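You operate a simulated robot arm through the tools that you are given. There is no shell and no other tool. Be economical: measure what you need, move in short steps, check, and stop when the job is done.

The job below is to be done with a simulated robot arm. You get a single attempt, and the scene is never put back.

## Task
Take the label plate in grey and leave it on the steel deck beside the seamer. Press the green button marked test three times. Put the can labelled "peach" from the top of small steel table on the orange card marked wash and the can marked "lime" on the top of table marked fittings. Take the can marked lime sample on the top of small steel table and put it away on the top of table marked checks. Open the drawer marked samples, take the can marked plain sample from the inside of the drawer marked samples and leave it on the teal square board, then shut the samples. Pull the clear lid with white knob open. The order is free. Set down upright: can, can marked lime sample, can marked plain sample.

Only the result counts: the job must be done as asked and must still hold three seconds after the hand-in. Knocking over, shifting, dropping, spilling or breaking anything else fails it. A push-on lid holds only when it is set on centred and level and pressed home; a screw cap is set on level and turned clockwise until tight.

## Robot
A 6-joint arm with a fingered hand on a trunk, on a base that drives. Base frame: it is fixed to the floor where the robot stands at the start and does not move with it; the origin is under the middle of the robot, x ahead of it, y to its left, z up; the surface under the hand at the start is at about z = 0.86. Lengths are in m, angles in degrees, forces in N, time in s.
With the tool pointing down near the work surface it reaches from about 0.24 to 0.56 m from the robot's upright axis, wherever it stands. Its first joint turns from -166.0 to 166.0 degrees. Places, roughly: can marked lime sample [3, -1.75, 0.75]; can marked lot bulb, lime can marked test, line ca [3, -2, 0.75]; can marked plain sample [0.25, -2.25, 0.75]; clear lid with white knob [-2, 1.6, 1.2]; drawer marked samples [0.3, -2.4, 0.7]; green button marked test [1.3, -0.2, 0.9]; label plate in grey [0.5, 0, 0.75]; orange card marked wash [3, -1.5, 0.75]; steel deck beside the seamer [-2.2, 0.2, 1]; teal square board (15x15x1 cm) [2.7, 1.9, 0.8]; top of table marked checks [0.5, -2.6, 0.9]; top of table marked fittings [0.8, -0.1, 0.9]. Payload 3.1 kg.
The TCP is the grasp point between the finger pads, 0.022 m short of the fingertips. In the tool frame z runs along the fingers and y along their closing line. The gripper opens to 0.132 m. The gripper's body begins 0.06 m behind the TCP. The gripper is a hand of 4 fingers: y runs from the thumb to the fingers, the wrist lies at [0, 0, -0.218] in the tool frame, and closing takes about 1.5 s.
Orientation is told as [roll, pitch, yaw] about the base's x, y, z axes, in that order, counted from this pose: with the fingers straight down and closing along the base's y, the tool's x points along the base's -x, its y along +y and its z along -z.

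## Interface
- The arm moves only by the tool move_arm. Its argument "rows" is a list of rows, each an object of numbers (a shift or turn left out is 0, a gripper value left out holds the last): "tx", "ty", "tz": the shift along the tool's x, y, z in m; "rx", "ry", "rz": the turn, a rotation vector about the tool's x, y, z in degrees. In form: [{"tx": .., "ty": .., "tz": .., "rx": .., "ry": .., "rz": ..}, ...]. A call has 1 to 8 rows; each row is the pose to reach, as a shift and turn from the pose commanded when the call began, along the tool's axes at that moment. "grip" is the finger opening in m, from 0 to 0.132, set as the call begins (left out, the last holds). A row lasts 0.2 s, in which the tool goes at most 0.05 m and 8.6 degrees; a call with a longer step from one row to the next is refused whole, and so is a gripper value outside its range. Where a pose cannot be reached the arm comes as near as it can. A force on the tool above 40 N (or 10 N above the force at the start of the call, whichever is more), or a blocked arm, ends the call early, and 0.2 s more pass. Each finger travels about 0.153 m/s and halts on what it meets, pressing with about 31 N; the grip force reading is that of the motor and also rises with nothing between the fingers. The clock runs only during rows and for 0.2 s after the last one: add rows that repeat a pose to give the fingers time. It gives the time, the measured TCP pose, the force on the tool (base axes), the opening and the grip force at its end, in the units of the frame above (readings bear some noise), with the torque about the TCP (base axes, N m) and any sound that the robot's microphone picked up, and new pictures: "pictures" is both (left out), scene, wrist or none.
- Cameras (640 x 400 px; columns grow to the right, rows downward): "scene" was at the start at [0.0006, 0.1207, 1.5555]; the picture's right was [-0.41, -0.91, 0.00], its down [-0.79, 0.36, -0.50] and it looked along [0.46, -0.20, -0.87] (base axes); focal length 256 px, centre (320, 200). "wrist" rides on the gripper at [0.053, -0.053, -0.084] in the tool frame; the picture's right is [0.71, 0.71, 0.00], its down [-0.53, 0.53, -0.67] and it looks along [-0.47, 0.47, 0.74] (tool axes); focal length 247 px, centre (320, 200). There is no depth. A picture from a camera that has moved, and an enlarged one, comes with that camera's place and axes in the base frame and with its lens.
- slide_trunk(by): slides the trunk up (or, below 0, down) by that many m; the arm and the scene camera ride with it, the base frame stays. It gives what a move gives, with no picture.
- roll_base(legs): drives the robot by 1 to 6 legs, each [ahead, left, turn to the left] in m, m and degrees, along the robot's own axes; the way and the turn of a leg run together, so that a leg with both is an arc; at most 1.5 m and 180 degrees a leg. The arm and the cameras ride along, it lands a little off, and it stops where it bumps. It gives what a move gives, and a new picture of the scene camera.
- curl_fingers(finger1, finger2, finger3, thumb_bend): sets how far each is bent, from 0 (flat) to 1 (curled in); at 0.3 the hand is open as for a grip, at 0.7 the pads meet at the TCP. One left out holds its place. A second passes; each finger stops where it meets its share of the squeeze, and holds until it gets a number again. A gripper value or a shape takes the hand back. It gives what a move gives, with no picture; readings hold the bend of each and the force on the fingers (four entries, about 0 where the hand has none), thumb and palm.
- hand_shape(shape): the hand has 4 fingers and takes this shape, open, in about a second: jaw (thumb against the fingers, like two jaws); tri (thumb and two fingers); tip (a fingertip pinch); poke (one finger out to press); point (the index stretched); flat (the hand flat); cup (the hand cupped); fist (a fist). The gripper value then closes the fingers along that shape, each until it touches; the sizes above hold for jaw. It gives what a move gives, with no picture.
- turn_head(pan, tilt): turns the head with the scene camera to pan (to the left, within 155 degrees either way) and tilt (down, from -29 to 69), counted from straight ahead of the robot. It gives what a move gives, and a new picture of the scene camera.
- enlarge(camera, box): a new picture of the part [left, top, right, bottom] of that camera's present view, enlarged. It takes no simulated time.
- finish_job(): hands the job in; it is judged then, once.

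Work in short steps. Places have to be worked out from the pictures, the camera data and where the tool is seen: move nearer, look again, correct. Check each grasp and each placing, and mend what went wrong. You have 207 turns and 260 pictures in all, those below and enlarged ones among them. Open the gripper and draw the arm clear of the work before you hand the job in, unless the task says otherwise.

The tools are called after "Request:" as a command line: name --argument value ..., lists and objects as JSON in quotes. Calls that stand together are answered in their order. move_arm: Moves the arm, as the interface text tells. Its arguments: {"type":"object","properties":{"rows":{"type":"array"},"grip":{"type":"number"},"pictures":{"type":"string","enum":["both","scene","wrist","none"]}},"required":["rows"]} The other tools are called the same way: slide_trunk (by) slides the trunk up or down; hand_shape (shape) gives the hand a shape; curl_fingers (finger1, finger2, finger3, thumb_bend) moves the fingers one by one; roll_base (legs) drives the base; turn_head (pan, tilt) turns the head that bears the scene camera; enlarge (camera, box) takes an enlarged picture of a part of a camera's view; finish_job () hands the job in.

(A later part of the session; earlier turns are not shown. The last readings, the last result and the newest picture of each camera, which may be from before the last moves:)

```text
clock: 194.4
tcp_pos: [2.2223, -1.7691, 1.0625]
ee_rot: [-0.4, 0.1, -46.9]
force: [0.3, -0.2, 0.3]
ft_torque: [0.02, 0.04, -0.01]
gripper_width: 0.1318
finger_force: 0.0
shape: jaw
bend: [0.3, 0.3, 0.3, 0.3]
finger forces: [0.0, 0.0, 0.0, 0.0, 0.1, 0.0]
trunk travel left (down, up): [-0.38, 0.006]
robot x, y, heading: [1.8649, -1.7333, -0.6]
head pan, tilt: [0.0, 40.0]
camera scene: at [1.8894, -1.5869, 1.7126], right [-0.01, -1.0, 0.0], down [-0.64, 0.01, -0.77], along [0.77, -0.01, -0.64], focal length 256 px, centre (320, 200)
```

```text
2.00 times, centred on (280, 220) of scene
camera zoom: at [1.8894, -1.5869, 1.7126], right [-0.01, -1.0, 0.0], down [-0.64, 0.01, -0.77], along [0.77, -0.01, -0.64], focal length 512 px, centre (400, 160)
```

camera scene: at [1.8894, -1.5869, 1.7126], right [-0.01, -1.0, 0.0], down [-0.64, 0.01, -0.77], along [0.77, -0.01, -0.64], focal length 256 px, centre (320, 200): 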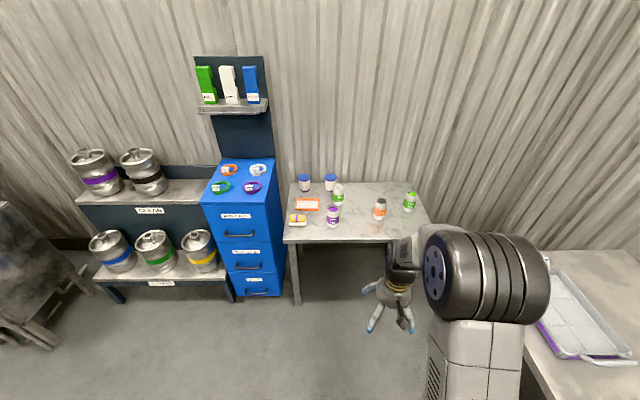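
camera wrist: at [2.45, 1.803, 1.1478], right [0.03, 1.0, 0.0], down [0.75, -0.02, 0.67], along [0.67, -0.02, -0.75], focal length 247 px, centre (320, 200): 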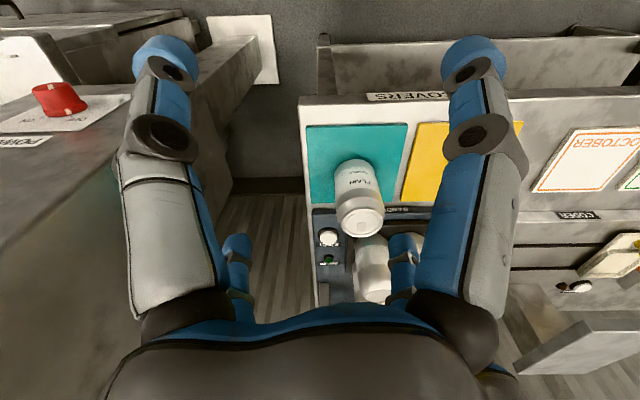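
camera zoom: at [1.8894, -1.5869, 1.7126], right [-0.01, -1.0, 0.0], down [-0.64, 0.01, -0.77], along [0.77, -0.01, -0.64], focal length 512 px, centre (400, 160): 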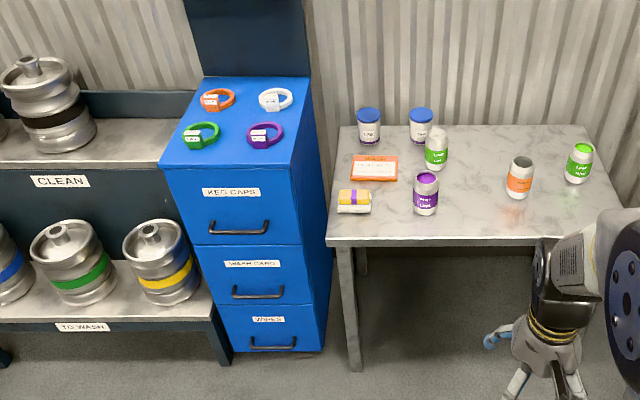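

Cans on the small table: peach at about (2.90, −1.92), lime-coloured ones at (2.96, −2.10) and (3.01, −1.70). Drive closer to read labels.

Request:
roll_base --legs '[[0.55, -0.1, 0.6]]'

Request:
turn_head --pan 0 --tilt 50

Request:
enlarge --camera "scene" --box '[200, 100, 360, 200]'

Request:
enlarge --camera "scene" --box '[330, 80, 490, 180]'

```text
clock: 197.6
tcp_pos: [2.7733, -1.8608, 1.0621]
ee_rot: [-0.3, 0.3, -45.7]
force: [-0.5, 0.3, 0.2]
ft_torque: [0.0, 0.0, 0.0]
gripper_width: 0.1318
finger_force: 0.0
shape: jaw
bend: [0.3, 0.3, 0.3, 0.3]
finger forces: [0.0, 0.0, 0.1, 0.0, 0.0, 0.0]
trunk travel left (down, up): [-0.38, 0.006]
robot x, y, heading: [2.4123, -1.8349, 0.9]
head pan, tilt: [0.0, 40.0]
camera scene: at [2.437, -1.6854, 1.7126], right [0.01, -1.0, 0.0], down [-0.64, -0.01, -0.77], along [0.77, 0.01, -0.64], focal length 256 px, centre (320, 200)
```

scene: 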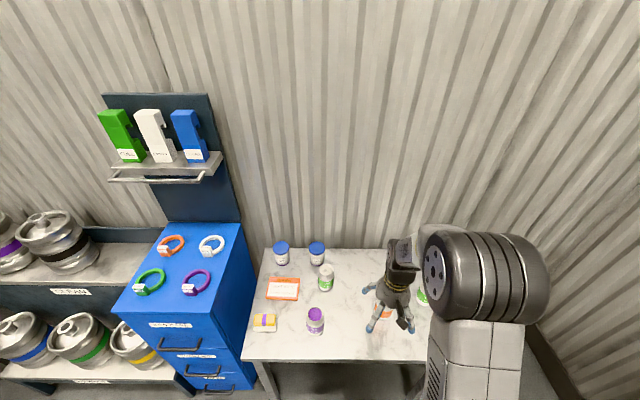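

```text
clock: 198.4
tcp_pos: [2.7745, -1.8604, 1.0626]
ee_rot: [-0.3, 0.2, -45.7]
force: [1.2, 0.5, 0.3]
ft_torque: [-0.01, -0.01, 0.02]
gripper_width: 0.1319
finger_force: 0.0
shape: jaw
bend: [0.3, 0.3, 0.3, 0.3]
finger forces: [0.0, 0.0, 0.1, 0.1, 0.0, 0.0]
trunk travel left (down, up): [-0.38, 0.006]
robot x, y, heading: [2.4138, -1.8335, 0.8]
head pan, tilt: [0.0, 50.0]
camera scene: at [2.4288, -1.6854, 1.6985], right [0.01, -1.0, 0.0], down [-0.77, -0.01, -0.64], along [0.64, 0.01, -0.77], focal length 256 px, centre (320, 200)
```

scene: 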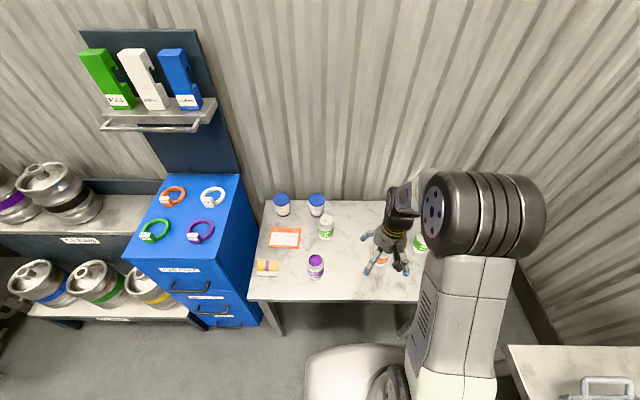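

```text
4.00 times, centred on (280, 150) of scene
camera zoom: at [2.4288, -1.6854, 1.6985], right [0.01, -1.0, 0.0], down [-0.77, -0.01, -0.64], along [0.64, 0.01, -0.77], focal length 1024 px, centre (480, 400)
```

zoom: 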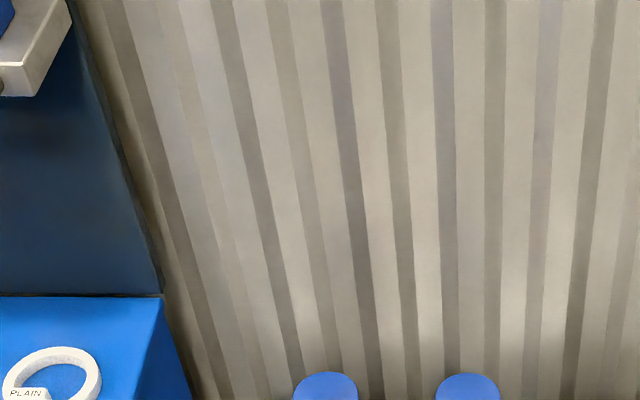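

```text
4.00 times, centred on (410, 130) of scene
camera zoom: at [2.4288, -1.6854, 1.6985], right [0.01, -1.0, 0.0], down [-0.77, -0.01, -0.64], along [0.64, 0.01, -0.77], focal length 1024 px, centre (-40, 480)
```

zoom: 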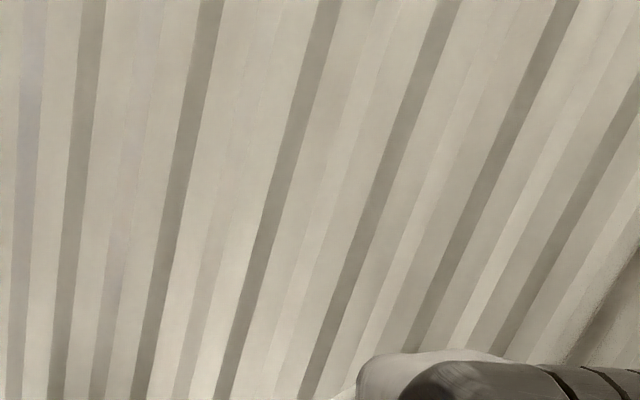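

Request:
enlarge --camera "scene" --box '[240, 185, 440, 305]'

Request:
enlarge --camera "wrist" --box '[0, 0, 640, 400]'

```text
3.20 times, centred on (340, 245) of scene
camera zoom: at [2.4288, -1.6854, 1.6985], right [0.01, -1.0, 0.0], down [-0.77, -0.01, -0.64], along [0.64, 0.01, -0.77], focal length 819 px, centre (256, 56)
```

zoom: 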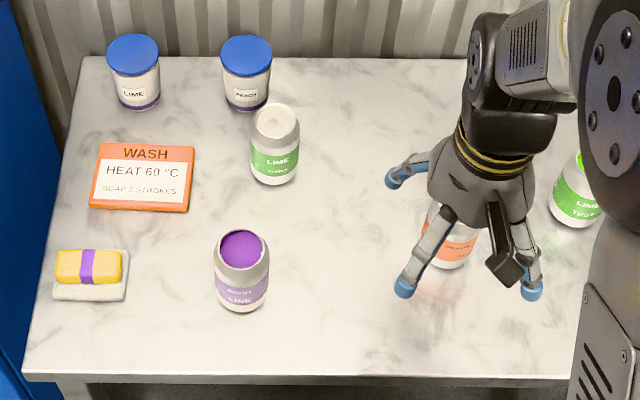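

```text
1.00 times, centred on (320, 200) of wrist (not enlarged: the box is as wide or as high as the picture)
camera zoom: at [2.6996, -1.8584, 1.1475], right [0.01, 1.0, 0.0], down [0.75, -0.01, 0.66], along [0.66, -0.01, -0.75], focal length 247 px, centre (320, 200)
```

zoom: 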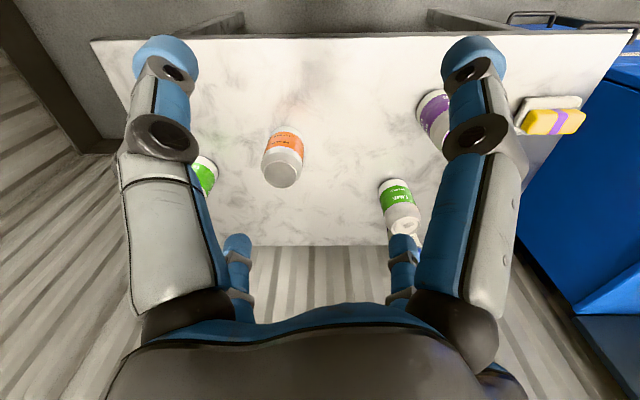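

Labels: "LIME SAMPLE" (sealed) by the jars, BERRY LINE, the orange PEACH can, and a green "LIME …" at right. Move above the peach can at about (2.898, −1.912).

Request:
move_arm --rows '[{"tx": -0.03, "ty": 0.013, "tz": 0.02}, {"tx": -0.06, "ty": 0.026, "tz": 0.04}, {"tx": -0.09, "ty": 0.039, "tz": 0.07}, {"tx": -0.123, "ty": 0.0525, "tz": 0.1}, {"tx": -0.123, "ty": 0.0525, "tz": 0.1}]'

```text
clock: 199.6
tcp_pos: [2.8956, -1.9083, 0.9636]
ee_rot: [-0.3, 0.2, -45.6]
force: [0.6, -1.0, -0.6]
ft_torque: [0.0, 0.0, 0.0]
gripper_width: 0.1319
finger_force: 0.0
shape: jaw
bend: [0.3, 0.3, 0.3, 0.3]
finger forces: [0.0, 0.1, 0.1, 0.1, 0.1, 0.0]
trunk travel left (down, up): [-0.38, 0.006]
robot x, y, heading: [2.4145, -1.8322, 0.6]
head pan, tilt: [0.0, 50.0]
camera scene: at [2.4274, -1.685, 1.6984], right [0.01, -1.0, 0.0], down [-0.77, -0.01, -0.64], along [0.64, 0.01, -0.77], focal length 256 px, centre (320, 200)
camera wrist: at [2.822, -1.9075, 1.0482], right [0.01, 1.0, 0.0], down [0.75, -0.01, 0.66], along [0.66, -0.01, -0.75], focal length 247 px, centre (320, 200)
```

scene: 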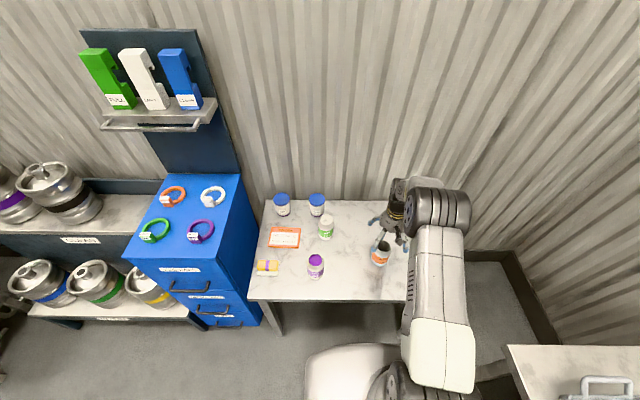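
wrist: 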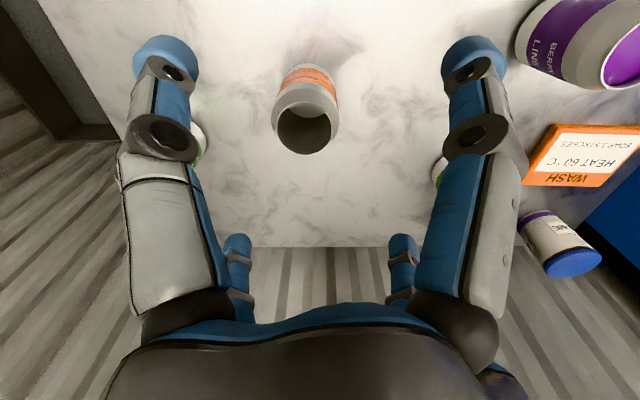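

The peach can is open; its centre is nearer (2.917, −1.924). Shift and lower a bit, then look again.

Request:
move_arm --rows '[{"tx": -0.0254, "ty": 0.0046, "tz": 0.03, "rx": -0.3, "ry": -0.2}, {"tx": -0.0254, "ty": 0.0046, "tz": 0.06, "rx": -0.3, "ry": -0.2}, {"tx": -0.0254, "ty": 0.0046, "tz": 0.09, "rx": -0.3, "ry": -0.2}, {"tx": -0.0254, "ty": 0.0046, "tz": 0.09, "rx": -0.3, "ry": -0.2}]' --pictures "wrist"

```text
clock: 200.6
tcp_pos: [2.9178, -1.926, 0.8712]
ee_rot: [0.0, -0.1, -45.7]
force: [0.2, 0.2, -0.3]
ft_torque: [-0.02, 0.0, -0.01]
gripper_width: 0.1318
finger_force: 0.0
shape: jaw
bend: [0.3, 0.3, 0.3, 0.3]
finger forces: [0.0, 0.0, 0.0, 0.1, 0.2, 0.1]
trunk travel left (down, up): [-0.38, 0.006]
robot x, y, heading: [2.4129, -1.8337, 0.8]
head pan, tilt: [0.0, 50.0]
camera wrist: at [2.8439, -1.9254, 0.9553], right [0.01, 1.0, 0.0], down [0.74, -0.01, 0.67], along [0.67, -0.01, -0.74], focal length 247 px, centre (320, 200)
```

wrist: 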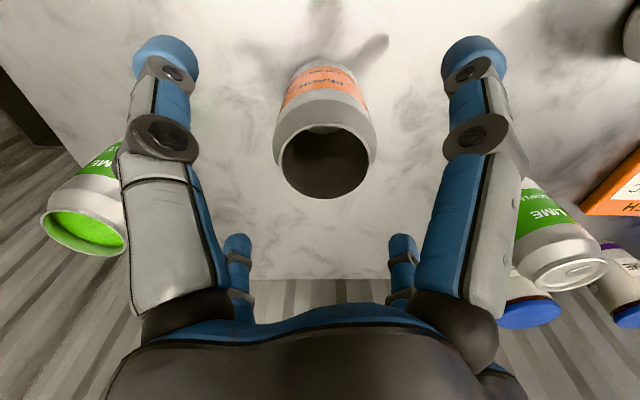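

Well centred. Descend 5.5 cm and close.

Request:
move_arm --rows '[{"tz": 0.02}, {"tz": 0.04}, {"tz": 0.055}, {"tz": 0.055}]' --pictures "wrist"

Request:
move_arm --rows '[{}, {}, {}, {}, {}, {}, {}]' --grip 0 --pictures "wrist"

```text
clock: 201.6
tcp_pos: [2.919, -1.9257, 0.8176]
ee_rot: [0.0, 0.1, -45.7]
force: [0.1, 0.7, 1.5]
ft_torque: [-0.03, -0.03, -0.03]
gripper_width: 0.1317
finger_force: 0.0
shape: jaw
bend: [0.3, 0.3, 0.3, 0.3]
finger forces: [0.0, 0.0, 0.1, 0.0, 0.1, 0.0]
trunk travel left (down, up): [-0.38, 0.006]
robot x, y, heading: [2.4126, -1.8324, 0.8]
head pan, tilt: [0.0, 50.0]
camera wrist: at [2.8431, -1.9248, 0.9011], right [0.01, 1.0, 0.0], down [0.74, -0.01, 0.67], along [0.67, -0.01, -0.74], focal length 247 px, centre (320, 200)
```

wrist: 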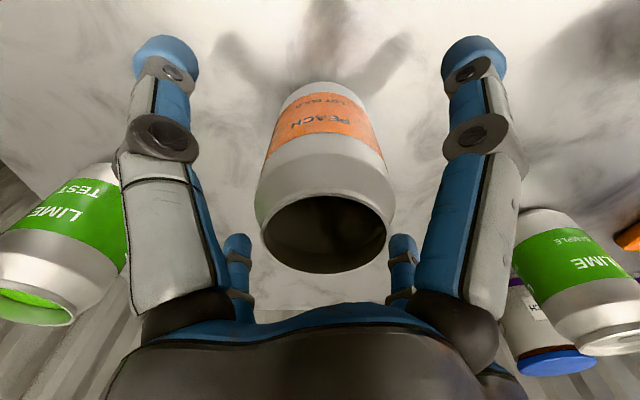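

```text
clock: 203.2
tcp_pos: [2.9176, -1.9272, 0.8172]
ee_rot: [0.1, 0.0, -45.6]
force: [-0.6, -0.9, 0.2]
ft_torque: [0.0, -0.02, 0.0]
gripper_width: 0.0579
finger_force: 31.0
shape: jaw
bend: [0.39, 0.4, 0.39, 0.7]
finger forces: [28.2, 28.4, 28.2, 0.1, 28.2, 0.0]
trunk travel left (down, up): [-0.38, 0.006]
robot x, y, heading: [2.4118, -1.8338, 0.7]
head pan, tilt: [0.0, 50.0]
camera wrist: at [2.8431, -1.9248, 0.9012], right [0.01, 1.0, 0.0], down [0.74, -0.01, 0.67], along [0.67, -0.01, -0.74], focal length 247 px, centre (320, 200)
```

wrist: 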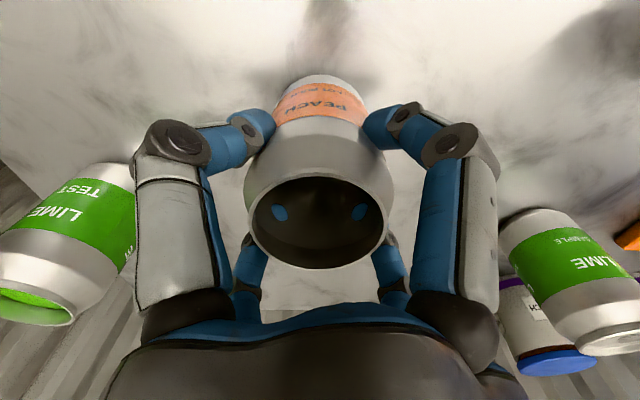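

Held. The green can is "LIME TEST". Lift 0.18 m and strafe left 0.3 m toward the wash card.

Request:
move_arm --rows '[{"tz": -0.04}, {"tz": -0.08}, {"tz": -0.12}, {"tz": -0.16}, {"tz": -0.19}]' --pictures "none"

Request:
roll_base --legs '[[0, 0.3, -0.7]]'

Request:
enlarge --camera "wrist" --box '[0, 0, 640, 400]'

```text
clock: 204.4
tcp_pos: [2.9162, -1.9259, 1.0062]
ee_rot: [0.0, 0.0, -45.7]
force: [1.1, 0.1, 0.6]
ft_torque: [0.0, 0.0, -0.01]
gripper_width: 0.058
finger_force: 31.4
shape: jaw
bend: [0.39, 0.4, 0.39, 0.7]
finger forces: [28.2, 28.5, 28.1, 0.0, 28.2, 0.0]
trunk travel left (down, up): [-0.38, 0.006]
robot x, y, heading: [2.4141, -1.8318, 0.6]
head pan, tilt: [0.0, 50.0]
```

```text
clock: 206.4
tcp_pos: [2.9136, -1.6275, 1.0074]
ee_rot: [0.1, 0.0, -46.4]
force: [0.4, 0.3, -0.1]
ft_torque: [-0.01, -0.01, -0.01]
gripper_width: 0.058
finger_force: 30.6
shape: jaw
bend: [0.39, 0.4, 0.39, 0.7]
finger forces: [28.2, 28.4, 28.2, 0.1, 28.2, 0.0]
trunk travel left (down, up): [-0.38, 0.006]
robot x, y, heading: [2.4167, -1.5312, -0.2]
head pan, tilt: [0.0, 50.0]
camera scene: at [2.4288, -1.3797, 1.6984], right [0.0, -1.0, 0.0], down [-0.77, 0.0, -0.64], along [0.64, 0.0, -0.77], focal length 256 px, centre (320, 200)
```

scene: 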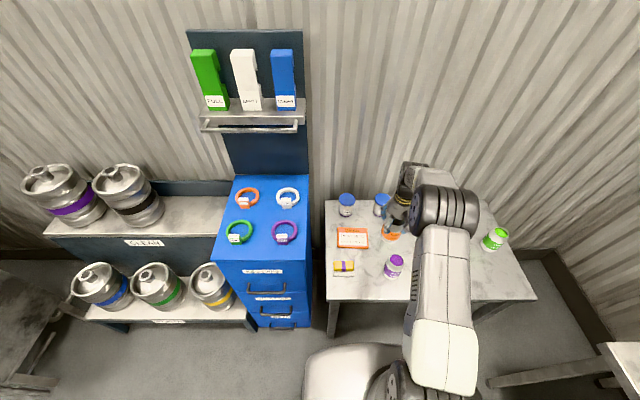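

```text
1.00 times, centred on (320, 200) of wrist (not enlarged: the box is as wide or as high as the picture)
camera zoom: at [2.839, -1.6249, 1.0908], right [0.02, 1.0, 0.0], down [0.74, -0.02, 0.67], along [0.67, -0.02, -0.74], focal length 247 px, centre (320, 200)
```

zoom: 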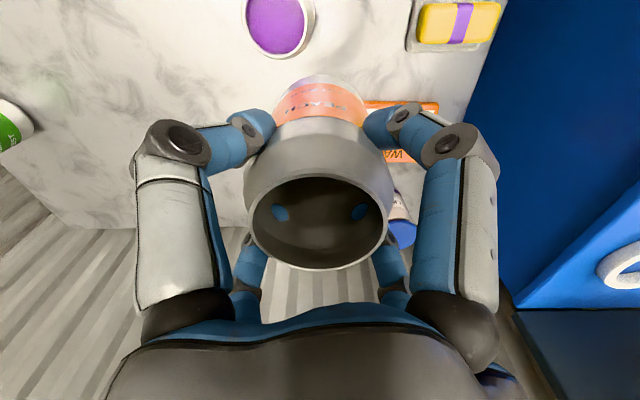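

Card centre ≈ (3.015, −1.522). Roll ahead 8 cm, and move the can above the card.

Request:
roll_base --legs '[[0.08, 0, 0]]'

Request:
move_arm --rows '[{"tx": 0.02, "ty": 0.028}, {"tx": 0.042, "ty": 0.056}, {"tx": 0.062, "ty": 0.084}, {"tx": 0.062, "ty": 0.084, "tz": 0.03}, {"tx": 0.062, "ty": 0.084, "tz": 0.06}]'

```text
clock: 207.5
tcp_pos: [2.9941, -1.6266, 1.0072]
ee_rot: [-0.1, -0.1, -46.3]
force: [0.3, 0.6, -0.4]
ft_torque: [-0.02, 0.01, 0.01]
gripper_width: 0.0581
finger_force: 31.5
shape: jaw
bend: [0.39, 0.4, 0.39, 0.7]
finger forces: [28.2, 28.5, 28.2, 0.1, 28.2, 0.0]
trunk travel left (down, up): [-0.38, 0.006]
robot x, y, heading: [2.4904, -1.5306, 0.0]
head pan, tilt: [0.0, 50.0]
camera scene: at [2.5105, -1.3802, 1.6984], right [0.0, -1.0, 0.0], down [-0.77, 0.0, -0.64], along [0.64, 0.0, -0.77], focal length 256 px, centre (320, 200)
```

scene: 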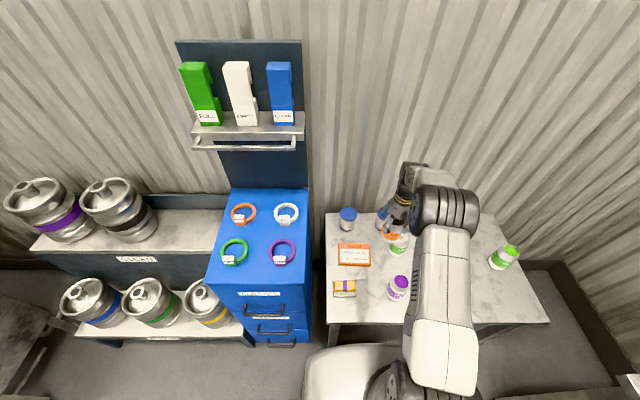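

```text
clock: 208.7
tcp_pos: [3.0141, -1.5238, 0.9454]
ee_rot: [0.0, 0.0, -46.3]
force: [-1.0, 0.1, 1.0]
ft_torque: [-0.01, -0.03, 0.0]
gripper_width: 0.0578
finger_force: 31.3
shape: jaw
bend: [0.4, 0.4, 0.39, 0.7]
finger forces: [28.2, 28.4, 28.3, 0.0, 28.2, 0.0]
trunk travel left (down, up): [-0.38, 0.006]
robot x, y, heading: [2.4901, -1.5282, 0.1]
head pan, tilt: [0.0, 50.0]
camera scene: at [2.5093, -1.38, 1.6984], right [0.0, -1.0, 0.0], down [-0.77, 0.0, -0.64], along [0.64, 0.0, -0.77], focal length 256 px, centre (320, 200)
camera wrist: at [2.9388, -1.5216, 1.0293], right [0.02, 1.0, 0.0], down [0.74, -0.02, 0.67], along [0.67, -0.02, -0.74], focal length 247 px, centre (320, 200)
```

scene: 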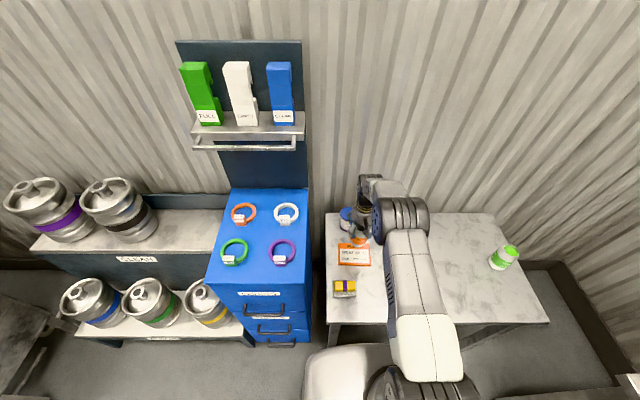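
wrist: 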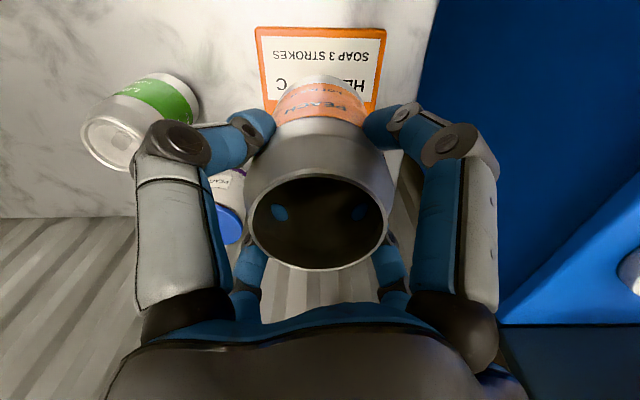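

Aligned over the card. Lower to contact.

Request:
move_arm --rows '[{"tz": 0.04}, {"tz": 0.075}, {"tz": 0.085}, {"tz": 0.092}, {"tz": 0.099}, {"tz": 0.106}, {"tz": 0.113}, {"tz": 0.12}]' --pictures "wrist"

```text
clock: 210.5
tcp_pos: [3.0123, -1.5242, 0.8289]
ee_rot: [0.4, -0.3, -46.2]
force: [3.6, 1.5, 26.3]
ft_torque: [-0.08, 0.27, -0.03]
gripper_width: 0.0586
finger_force: 30.6
shape: jaw
bend: [0.39, 0.4, 0.39, 0.7]
finger forces: [31.8, 31.2, 30.2, 0.1, 32.3, 0.1]
trunk travel left (down, up): [-0.38, 0.006]
robot x, y, heading: [2.4926, -1.5248, 0.1]
head pan, tilt: [0.0, 50.0]
camera wrist: at [2.9369, -1.5222, 0.9137], right [0.02, 1.0, 0.0], down [0.74, -0.02, 0.68], along [0.68, -0.02, -0.74], focal length 247 px, centre (320, 200)
```

wrist: 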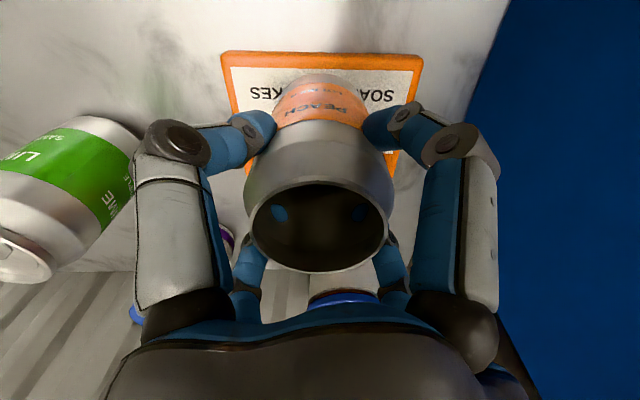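

Contact. Ease up and open.

Request:
move_arm --rows '[{"tz": -0.005}, {"tz": -0.005}]' --pictures "none"

Request:
move_arm --rows '[{}, {}, {}, {}, {}, {}]' --grip 0.132 --pictures "wrist"

```text
clock: 211.1
tcp_pos: [3.0112, -1.5233, 0.8313]
ee_rot: [-0.1, 0.0, -46.3]
force: [3.6, 0.0, 8.7]
ft_torque: [-0.02, -0.16, -0.02]
gripper_width: 0.0584
finger_force: 31.1
shape: jaw
bend: [0.39, 0.4, 0.39, 0.7]
finger forces: [31.6, 30.8, 30.5, 0.0, 31.6, 0.0]
trunk travel left (down, up): [-0.38, 0.006]
robot x, y, heading: [2.4884, -1.5302, 0.1]
head pan, tilt: [0.0, 50.0]
```

```text
clock: 212.5
tcp_pos: [3.0108, -1.5251, 0.8307]
ee_rot: [-0.1, 0.0, -46.3]
force: [0.3, -0.7, 0.0]
ft_torque: [0.0, -0.01, 0.01]
gripper_width: 0.132
finger_force: 0.0
shape: jaw
bend: [0.3, 0.3, 0.3, 0.3]
finger forces: [0.1, 0.0, 0.0, 0.1, 0.0, 0.0]
trunk travel left (down, up): [-0.38, 0.006]
robot x, y, heading: [2.4944, -1.5297, -0.1]
head pan, tilt: [0.0, 50.0]
camera wrist: at [2.937, -1.5224, 0.9156], right [0.02, 1.0, 0.0], down [0.74, -0.02, 0.67], along [0.67, -0.02, -0.74], focal length 247 px, centre (320, 200)
```

wrist: 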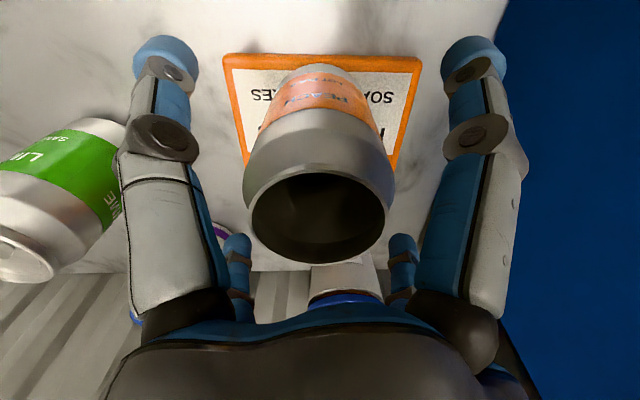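

Peach stands on the card. Rise, then move toward the LIME SAMPLE can at about (3.03, −1.70).

Request:
move_arm --rows '[{"tz": -0.04}, {"tz": -0.08}, {"tz": -0.12}, {"tz": -0.15}]' --pictures "none"

Request:
move_arm --rows '[{"tx": -0.03, "ty": -0.029}, {"tx": -0.06, "ty": -0.058}, {"tx": -0.09, "ty": -0.087}, {"tx": -0.12, "ty": -0.115}, {"tx": -0.12, "ty": -0.115}]'

```text
clock: 213.5
tcp_pos: [3.0124, -1.5256, 0.9832]
ee_rot: [0.0, 0.0, -46.4]
force: [-0.4, 0.0, -0.5]
ft_torque: [-0.03, -0.01, -0.01]
gripper_width: 0.1318
finger_force: 0.1
shape: jaw
bend: [0.3, 0.3, 0.3, 0.3]
finger forces: [0.1, 0.0, 0.0, 0.0, 0.0, 0.0]
trunk travel left (down, up): [-0.38, 0.006]
robot x, y, heading: [2.4914, -1.5293, 0.3]
head pan, tilt: [0.0, 50.0]
```

```text
clock: 214.7
tcp_pos: [3.0108, -1.6893, 0.9795]
ee_rot: [0.0, 0.0, -46.2]
force: [0.2, -0.2, -0.6]
ft_torque: [-0.03, 0.01, -0.02]
gripper_width: 0.1318
finger_force: 0.1
shape: jaw
bend: [0.3, 0.3, 0.3, 0.3]
finger forces: [0.0, 0.0, 0.0, 0.0, 0.0, 0.0]
trunk travel left (down, up): [-0.38, 0.006]
robot x, y, heading: [2.4922, -1.5279, -0.0]
head pan, tilt: [0.0, 50.0]
camera scene: at [2.5088, -1.3793, 1.6984], right [0.0, -1.0, 0.0], down [-0.77, 0.0, -0.64], along [0.64, 0.0, -0.77], focal length 256 px, centre (320, 200)
camera wrist: at [2.9363, -1.6882, 1.0634], right [0.02, 1.0, 0.0], down [0.74, -0.02, 0.67], along [0.67, -0.02, -0.74], focal length 247 px, centre (320, 200)
```

scene: 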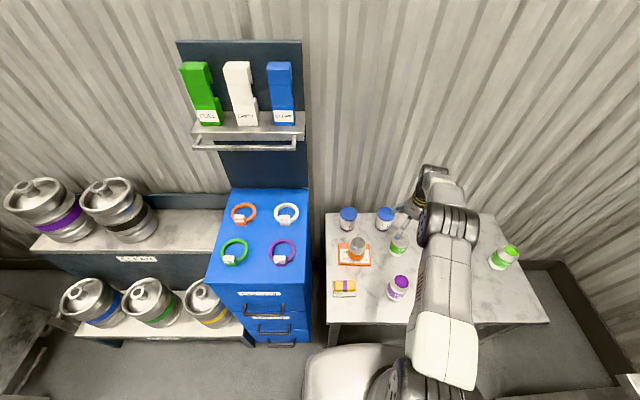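
wrist: 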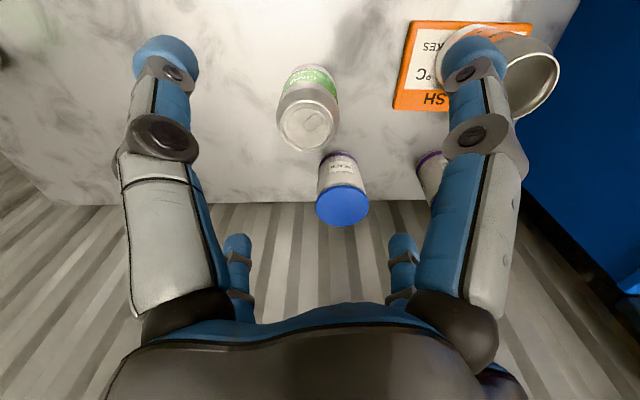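

Lime sample top at about (3.037, −1.703, 0.842). Roll ahead 4 cm, shift, descend.

Request:
roll_base --legs '[[0.04, 0, 0]]'

Request:
move_arm --rows '[{"ty": -0.02}, {"ty": -0.02, "tz": 0.04}, {"ty": -0.02, "tz": 0.08}, {"ty": -0.02, "tz": 0.11}, {"ty": -0.02, "tz": 0.11}]' --pictures "wrist"

```text
clock: 215.6
tcp_pos: [3.0349, -1.6891, 0.9774]
ee_rot: [-0.1, 0.1, -46.1]
force: [-0.2, 0.4, 0.3]
ft_torque: [0.03, -0.01, -0.07]
gripper_width: 0.1322
finger_force: 0.0
shape: jaw
bend: [0.3, 0.3, 0.3, 0.3]
finger forces: [0.1, 0.1, 0.0, 0.0, 0.0, 0.1]
trunk travel left (down, up): [-0.38, 0.006]
robot x, y, heading: [2.514, -1.5297, 0.2]
head pan, tilt: [0.0, 50.0]
stopped in leg 1: the robot was blocked; the commanded pose is now the measured one
camera scene: at [2.533, -1.3814, 1.6984], right [0.0, -1.0, 0.0], down [-0.77, 0.0, -0.64], along [0.64, 0.0, -0.77], focal length 256 px, centre (320, 200)
```

scene: 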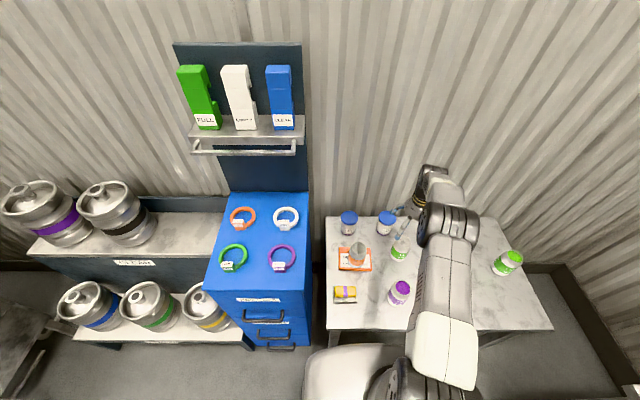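

```text
clock: 216.8
tcp_pos: [3.0165, -1.702, 0.8691]
ee_rot: [0.0, -0.1, -46.0]
force: [-0.2, 0.0, -1.4]
ft_torque: [0.0, -0.03, -0.02]
gripper_width: 0.1318
finger_force: 0.0
shape: jaw
bend: [0.3, 0.3, 0.3, 0.3]
finger forces: [0.0, 0.0, 0.0, 0.0, 0.0, 0.1]
trunk travel left (down, up): [-0.38, 0.006]
robot x, y, heading: [2.5099, -1.5299, 0.3]
head pan, tilt: [0.0, 50.0]
camera wrist: at [2.9428, -1.7011, 0.9533], right [0.02, 1.0, 0.0], down [0.74, -0.01, 0.67], along [0.67, -0.01, -0.74], focal length 247 px, centre (320, 200)
```

wrist: 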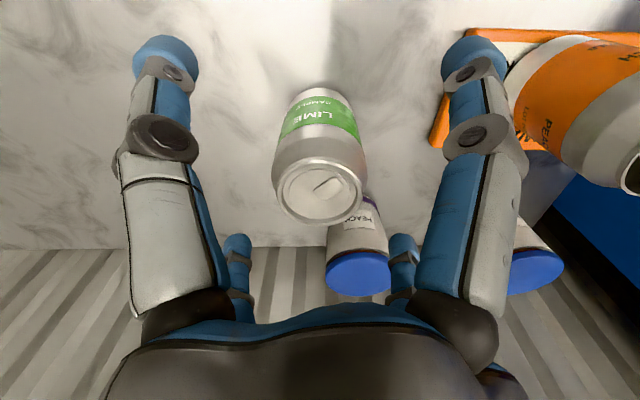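

Need +2.1 cm in x, then descend and grip.

Request:
move_arm --rows '[{"tx": -0.0145, "ty": 0.015}, {"tx": -0.0145, "ty": 0.015, "tz": 0.025}, {"tx": -0.0145, "ty": 0.015, "tz": 0.047}, {"tx": -0.0145, "ty": 0.015, "tz": 0.047}]' --pictures "wrist"

```text
clock: 217.8
tcp_pos: [3.0147, -1.6939, 0.8341]
ee_rot: [0.0, -0.1, -46.0]
force: [0.8, -0.7, -0.1]
ft_torque: [0.01, 0.03, 0.01]
gripper_width: 0.1316
finger_force: 0.0
shape: jaw
bend: [0.3, 0.3, 0.3, 0.3]
finger forces: [0.0, 0.0, 0.0, 0.0, 0.0, 0.0]
out of reach, approached as far as the arm can: row 1, 2, 3, 4
trunk travel left (down, up): [-0.38, 0.006]
robot x, y, heading: [2.5116, -1.5314, 0.1]
head pan, tilt: [0.0, 50.0]
camera wrist: at [2.9398, -1.6931, 0.9181], right [0.02, 1.0, 0.0], down [0.74, -0.01, 0.67], along [0.67, -0.01, -0.74], focal length 247 px, centre (320, 200)
```

wrist: 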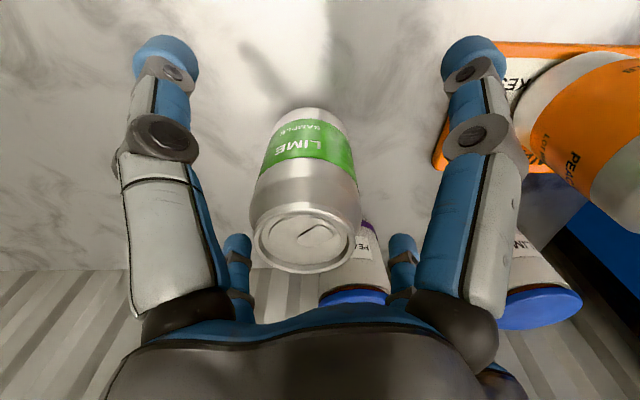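

Reach-limited with the raised trunk. Raise the hand 0.12 and lower the trunk 0.12, then re-approach.

Request:
move_arm --rows '[{"tz": -0.04}, {"tz": -0.08}, {"tz": -0.12}, {"tz": -0.14}]' --pictures "none"

Request:
slide_trunk --by -0.12

Request:
move_arm --rows '[{"tx": -0.01, "ty": 0.005}, {"tx": -0.021, "ty": 0.009}, {"tx": -0.021, "ty": 0.009}]' --pictures "wrist"

```text
clock: 218.8
tcp_pos: [3.0131, -1.696, 0.9743]
ee_rot: [0.0, 0.0, -46.0]
force: [-0.4, -0.3, -0.1]
ft_torque: [-0.02, -0.01, 0.01]
gripper_width: 0.1319
finger_force: 0.0
shape: jaw
bend: [0.3, 0.3, 0.3, 0.3]
finger forces: [0.0, 0.0, 0.0, 0.0, 0.1, 0.0]
trunk travel left (down, up): [-0.38, 0.006]
robot x, y, heading: [2.5103, -1.5288, 0.2]
head pan, tilt: [0.0, 50.0]
```

```text
clock: 220.3
tcp_pos: [3.0144, -1.6952, 0.8528]
ee_rot: [0.0, 0.0, -46.2]
force: [0.4, -0.6, -0.2]
ft_torque: [-0.05, -0.02, -0.03]
gripper_width: 0.1318
finger_force: 0.1
shape: jaw
bend: [0.3, 0.3, 0.3, 0.3]
finger forces: [0.0, 0.1, 0.0, 0.0, 0.0, 0.1]
trunk travel left (down, up): [-0.26, 0.126]
robot x, y, heading: [2.5111, -1.5326, 0.4]
head pan, tilt: [0.0, 50.0]
```

```text
clock: 221.1
tcp_pos: [3.0347, -1.7044, 0.8538]
ee_rot: [0.0, 0.0, -46.0]
force: [-0.7, -0.1, -0.6]
ft_torque: [0.04, -0.04, -0.01]
gripper_width: 0.1318
finger_force: 0.2
shape: jaw
bend: [0.3, 0.3, 0.3, 0.3]
finger forces: [0.0, 0.0, 0.1, 0.0, 0.1, 0.1]
trunk travel left (down, up): [-0.26, 0.126]
robot x, y, heading: [2.514, -1.5295, 0.2]
head pan, tilt: [0.0, 50.0]
camera wrist: at [2.9602, -1.7031, 0.9378], right [0.02, 1.0, 0.0], down [0.74, -0.01, 0.67], along [0.67, -0.01, -0.74], focal length 247 px, centre (320, 200)
```

wrist: 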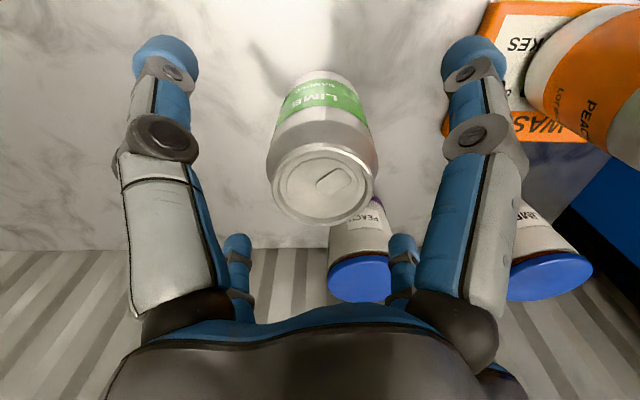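

Well centred now. Descend 3 cm and close.

Request:
move_arm --rows '[{"tz": 0.015}, {"tz": 0.032}, {"tz": 0.032}]' --pictures "none"

Request:
move_arm --rows '[{}, {}, {}, {}, {}, {}, {}]' --grip 0 --pictures "wrist"

```text
clock: 221.9
tcp_pos: [3.0357, -1.7048, 0.8208]
ee_rot: [0.0, 0.0, -46.1]
force: [0.2, 0.1, -0.4]
ft_torque: [-0.02, -0.04, -0.02]
gripper_width: 0.1319
finger_force: 0.0
shape: jaw
bend: [0.3, 0.3, 0.3, 0.3]
finger forces: [0.0, 0.0, 0.0, 0.0, 0.1, 0.1]
trunk travel left (down, up): [-0.26, 0.126]
robot x, y, heading: [2.5081, -1.5303, 0.1]
head pan, tilt: [0.0, 50.0]
```

```text
clock: 223.5
tcp_pos: [3.0361, -1.7044, 0.8199]
ee_rot: [0.1, 0.0, -46.1]
force: [-0.3, -0.5, -0.1]
ft_torque: [0.0, 0.03, 0.01]
gripper_width: 0.0521
finger_force: 31.2
shape: jaw
bend: [0.79, 0.34, 0.35, 0.7]
finger forces: [27.8, 28.4, 27.5, 0.0, 26.7, 0.0]
trunk travel left (down, up): [-0.26, 0.126]
robot x, y, heading: [2.5119, -1.5285, 0.3]
head pan, tilt: [0.0, 50.0]
camera wrist: at [2.9619, -1.7033, 0.9049], right [0.02, 1.0, 0.0], down [0.74, -0.01, 0.67], along [0.67, -0.01, -0.74], focal length 247 px, centre (320, 200)
```

wrist: 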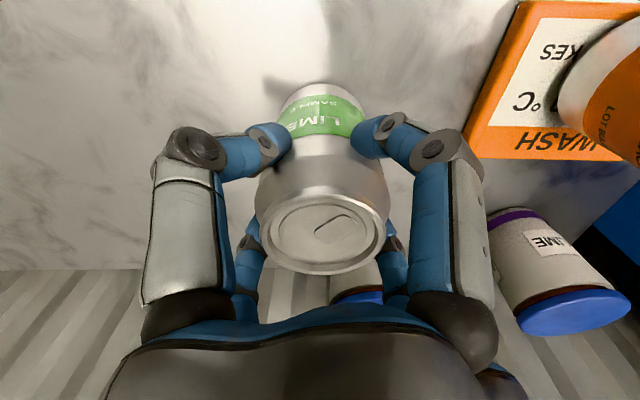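

Gripped. Lift, retract, and drive to the checks table.

Request:
slide_trunk --by 0.12

Request:
move_arm --rows '[{"tz": -0.04}, {"tz": -0.08}, {"tz": -0.1, "tx": 0.02, "ty": -0.02}, {"tz": -0.1, "tx": 0.05, "ty": -0.05}, {"tz": -0.1, "tx": 0.08, "ty": -0.08}, {"tz": -0.1, "tx": 0.1, "ty": -0.1}]' --pictures "wrist"

Request:
roll_base --legs '[[-0.62, 0, 0], [0, 0, -90], [-0.13, -1.35, 0], [0, -0.62, 0]]'

```text
clock: 225.0
tcp_pos: [3.0369, -1.7047, 0.9403]
ee_rot: [0.1, 0.0, -46.2]
force: [-0.7, -0.2, -3.6]
ft_torque: [0.01, 0.05, 0.01]
gripper_width: 0.0524
finger_force: 31.0
shape: jaw
bend: [0.79, 0.34, 0.35, 0.7]
finger forces: [27.8, 28.4, 27.5, 0.0, 26.7, 0.1]
trunk travel left (down, up): [-0.38, 0.006]
robot x, y, heading: [2.5119, -1.5273, 0.4]
head pan, tilt: [0.0, 50.0]
```

```text
clock: 226.4
tcp_pos: [2.894, -1.7036, 1.0422]
ee_rot: [0.0, -0.1, -46.1]
force: [0.4, 0.9, -3.3]
ft_torque: [0.02, 0.0, 0.01]
gripper_width: 0.052
finger_force: 31.0
shape: jaw
bend: [0.79, 0.34, 0.35, 0.7]
finger forces: [27.6, 29.4, 28.1, 0.0, 26.5, 0.0]
trunk travel left (down, up): [-0.38, 0.006]
robot x, y, heading: [2.5134, -1.5264, 0.1]
head pan, tilt: [0.0, 50.0]
camera wrist: at [2.8195, -1.7018, 1.1264], right [0.02, 1.0, 0.0], down [0.74, -0.01, 0.67], along [0.67, -0.01, -0.74], focal length 247 px, centre (320, 200)
```

wrist: 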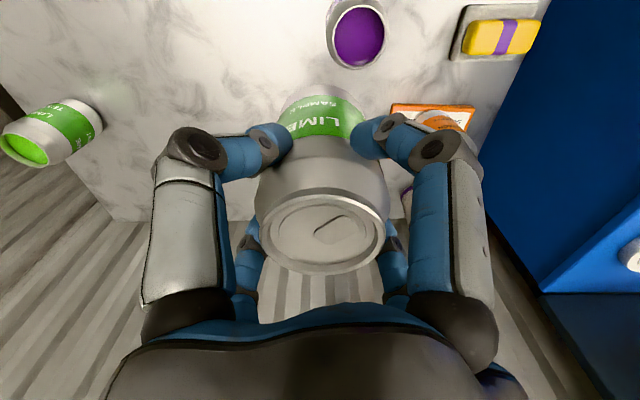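

```text
clock: 243.1
tcp_pos: [-0.2245, -1.8275, 1.0419]
ee_rot: [0.1, 0.0, -135.2]
force: [-0.5, 0.4, -3.9]
ft_torque: [0.04, 0.01, 0.01]
gripper_width: 0.052
finger_force: 30.6
shape: jaw
bend: [0.79, 0.34, 0.35, 0.7]
finger forces: [27.3, 29.6, 28.8, 0.0, 26.2, 0.0]
trunk travel left (down, up): [-0.38, 0.006]
robot x, y, heading: [-0.0583, -1.4413, -89.0]
head pan, tilt: [0.0, 50.0]
camera scene: at [0.0906, -1.4548, 1.6985], right [-1.0, -0.02, 0.0], down [-0.02, 0.77, -0.64], along [0.01, -0.64, -0.77], focal length 256 px, centre (320, 200)
```

scene: 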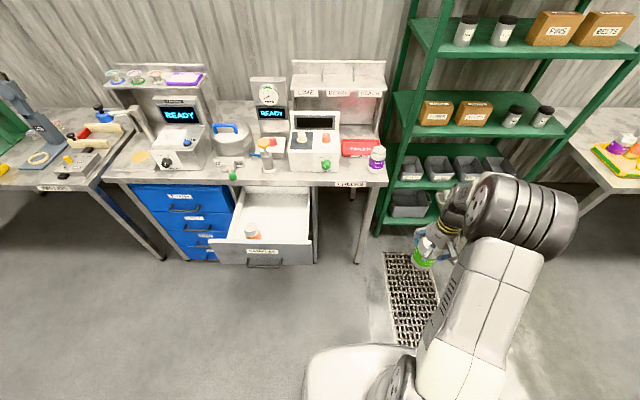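

Request:
enlarge --camera "scene" --box '[260, 100, 420, 200]'

```text
4.00 times, centred on (340, 150) of scene
camera zoom: at [0.0906, -1.4548, 1.6985], right [-1.0, -0.02, 0.0], down [-0.02, 0.77, -0.64], along [0.01, -0.64, -0.77], focal length 1024 px, centre (240, 400)
```

zoom: 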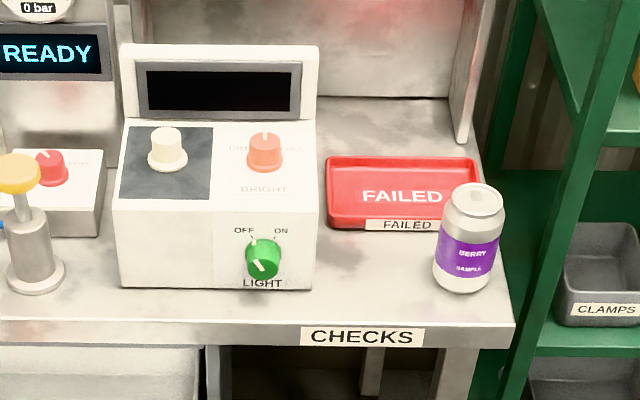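

Free spot on the checks table: (−0.053, −2.345), between the light box and the berry can. Centre the hand in x, then drive ahead 0.38.

Request:
move_arm --rows '[{"tx": 0.03, "ty": 0.03}, {"tx": 0.06, "ty": 0.06}, {"tx": 0.09, "ty": 0.09}, {"tx": 0.121, "ty": 0.12}]' --pictures "none"

Request:
roll_base --legs '[[0, 0, -1], [0.36, 0, 0]]'

Request:
enlarge --camera "wrist" --box '[0, 0, 640, 400]'

```text
clock: 244.1
tcp_pos: [-0.0561, -1.8249, 1.0404]
ee_rot: [-0.1, -0.1, -135.2]
force: [0.4, 0.2, -3.7]
ft_torque: [0.05, 0.03, 0.03]
gripper_width: 0.0515
finger_force: 31.1
shape: jaw
bend: [0.79, 0.34, 0.35, 0.7]
finger forces: [27.1, 30.1, 28.9, 0.0, 26.2, 0.0]
trunk travel left (down, up): [-0.38, 0.006]
robot x, y, heading: [-0.0571, -1.4425, -88.7]
head pan, tilt: [0.0, 50.0]
```

```text
clock: 246.7
tcp_pos: [-0.0657, -2.1868, 1.04]
ee_rot: [0.1, 0.0, -136.3]
force: [-0.5, -0.6, -3.9]
ft_torque: [0.03, 0.0, -0.02]
gripper_width: 0.0515
finger_force: 31.1
shape: jaw
bend: [0.79, 0.34, 0.35, 0.7]
finger forces: [27.3, 30.1, 28.8, 0.1, 26.1, 0.0]
trunk travel left (down, up): [-0.38, 0.006]
robot x, y, heading: [-0.0556, -1.801, -89.9]
head pan, tilt: [0.0, 50.0]
camera scene: at [0.0915, -1.8209, 1.6984], right [-1.0, 0.0, 0.0], down [0.0, 0.77, -0.64], along [0.0, -0.64, -0.77], focal length 256 px, centre (320, 200)
```

scene: 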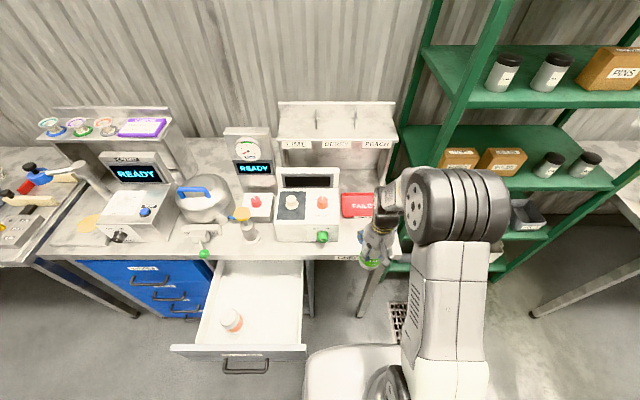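

```text
1.00 times, centred on (320, 200) of wrist (not enlarged: the box is as wide or as high as the picture)
camera zoom: at [-0.0623, -2.1118, 1.1249], right [1.0, -0.02, 0.0], down [-0.02, -0.74, 0.67], along [-0.02, -0.67, -0.74], focal length 247 px, centre (320, 200)
```

zoom: 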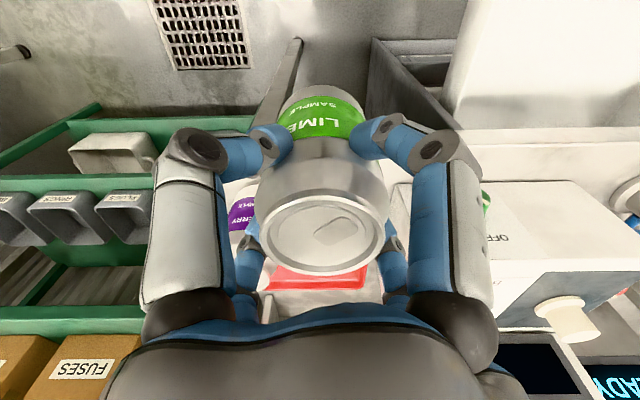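

Request:
move_arm --rows '[{"tx": -0.02, "ty": 0.03}, {"tx": -0.045, "ty": 0.06}, {"tx": -0.07, "ty": 0.09}, {"tx": -0.1, "ty": 0.123}, {"tx": -0.1, "ty": 0.123}]'

Request:
enlarge --camera "scene" --box '[260, 170, 420, 270]'

```text
clock: 247.9
tcp_pos: [-0.0527, -2.3453, 1.0408]
ee_rot: [-0.1, 0.1, -136.3]
force: [-0.3, -0.5, -3.3]
ft_torque: [0.01, 0.01, 0.02]
gripper_width: 0.0513
finger_force: 30.8
shape: jaw
bend: [0.79, 0.34, 0.35, 0.7]
finger forces: [27.3, 30.6, 29.7, 0.0, 26.1, 0.1]
trunk travel left (down, up): [-0.38, 0.006]
robot x, y, heading: [-0.0538, -1.8019, -89.9]
head pan, tilt: [0.0, 50.0]
camera scene: at [0.0914, -1.8191, 1.6985], right [-1.0, 0.0, 0.0], down [0.0, 0.77, -0.64], along [0.0, -0.64, -0.77], focal length 256 px, centre (320, 200)
camera wrist: at [-0.0506, -2.2699, 1.1255], right [1.0, -0.02, 0.0], down [-0.02, -0.74, 0.67], along [-0.02, -0.67, -0.75], focal length 247 px, centre (320, 200)
```

scene: 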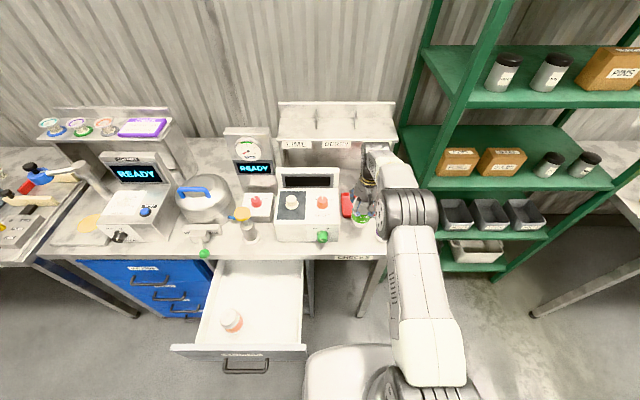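
wrist: 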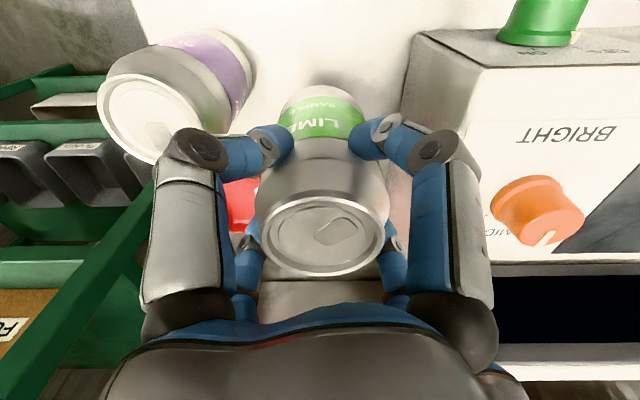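

```text
4.00 times, centred on (340, 220) of scene
camera zoom: at [0.0914, -1.8191, 1.6985], right [-1.0, 0.0, 0.0], down [0.0, 0.77, -0.64], along [0.0, -0.64, -0.77], focal length 1024 px, centre (240, 120)
```

zoom: 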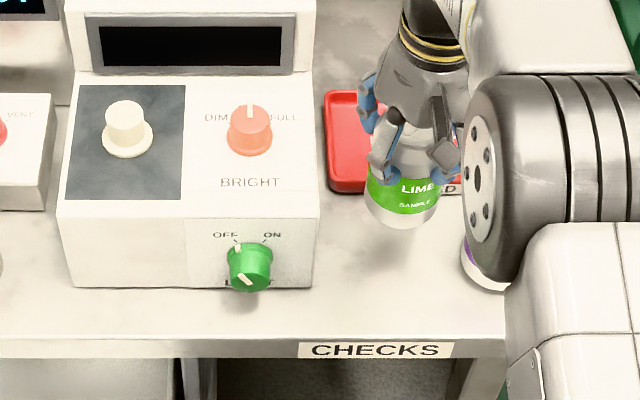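

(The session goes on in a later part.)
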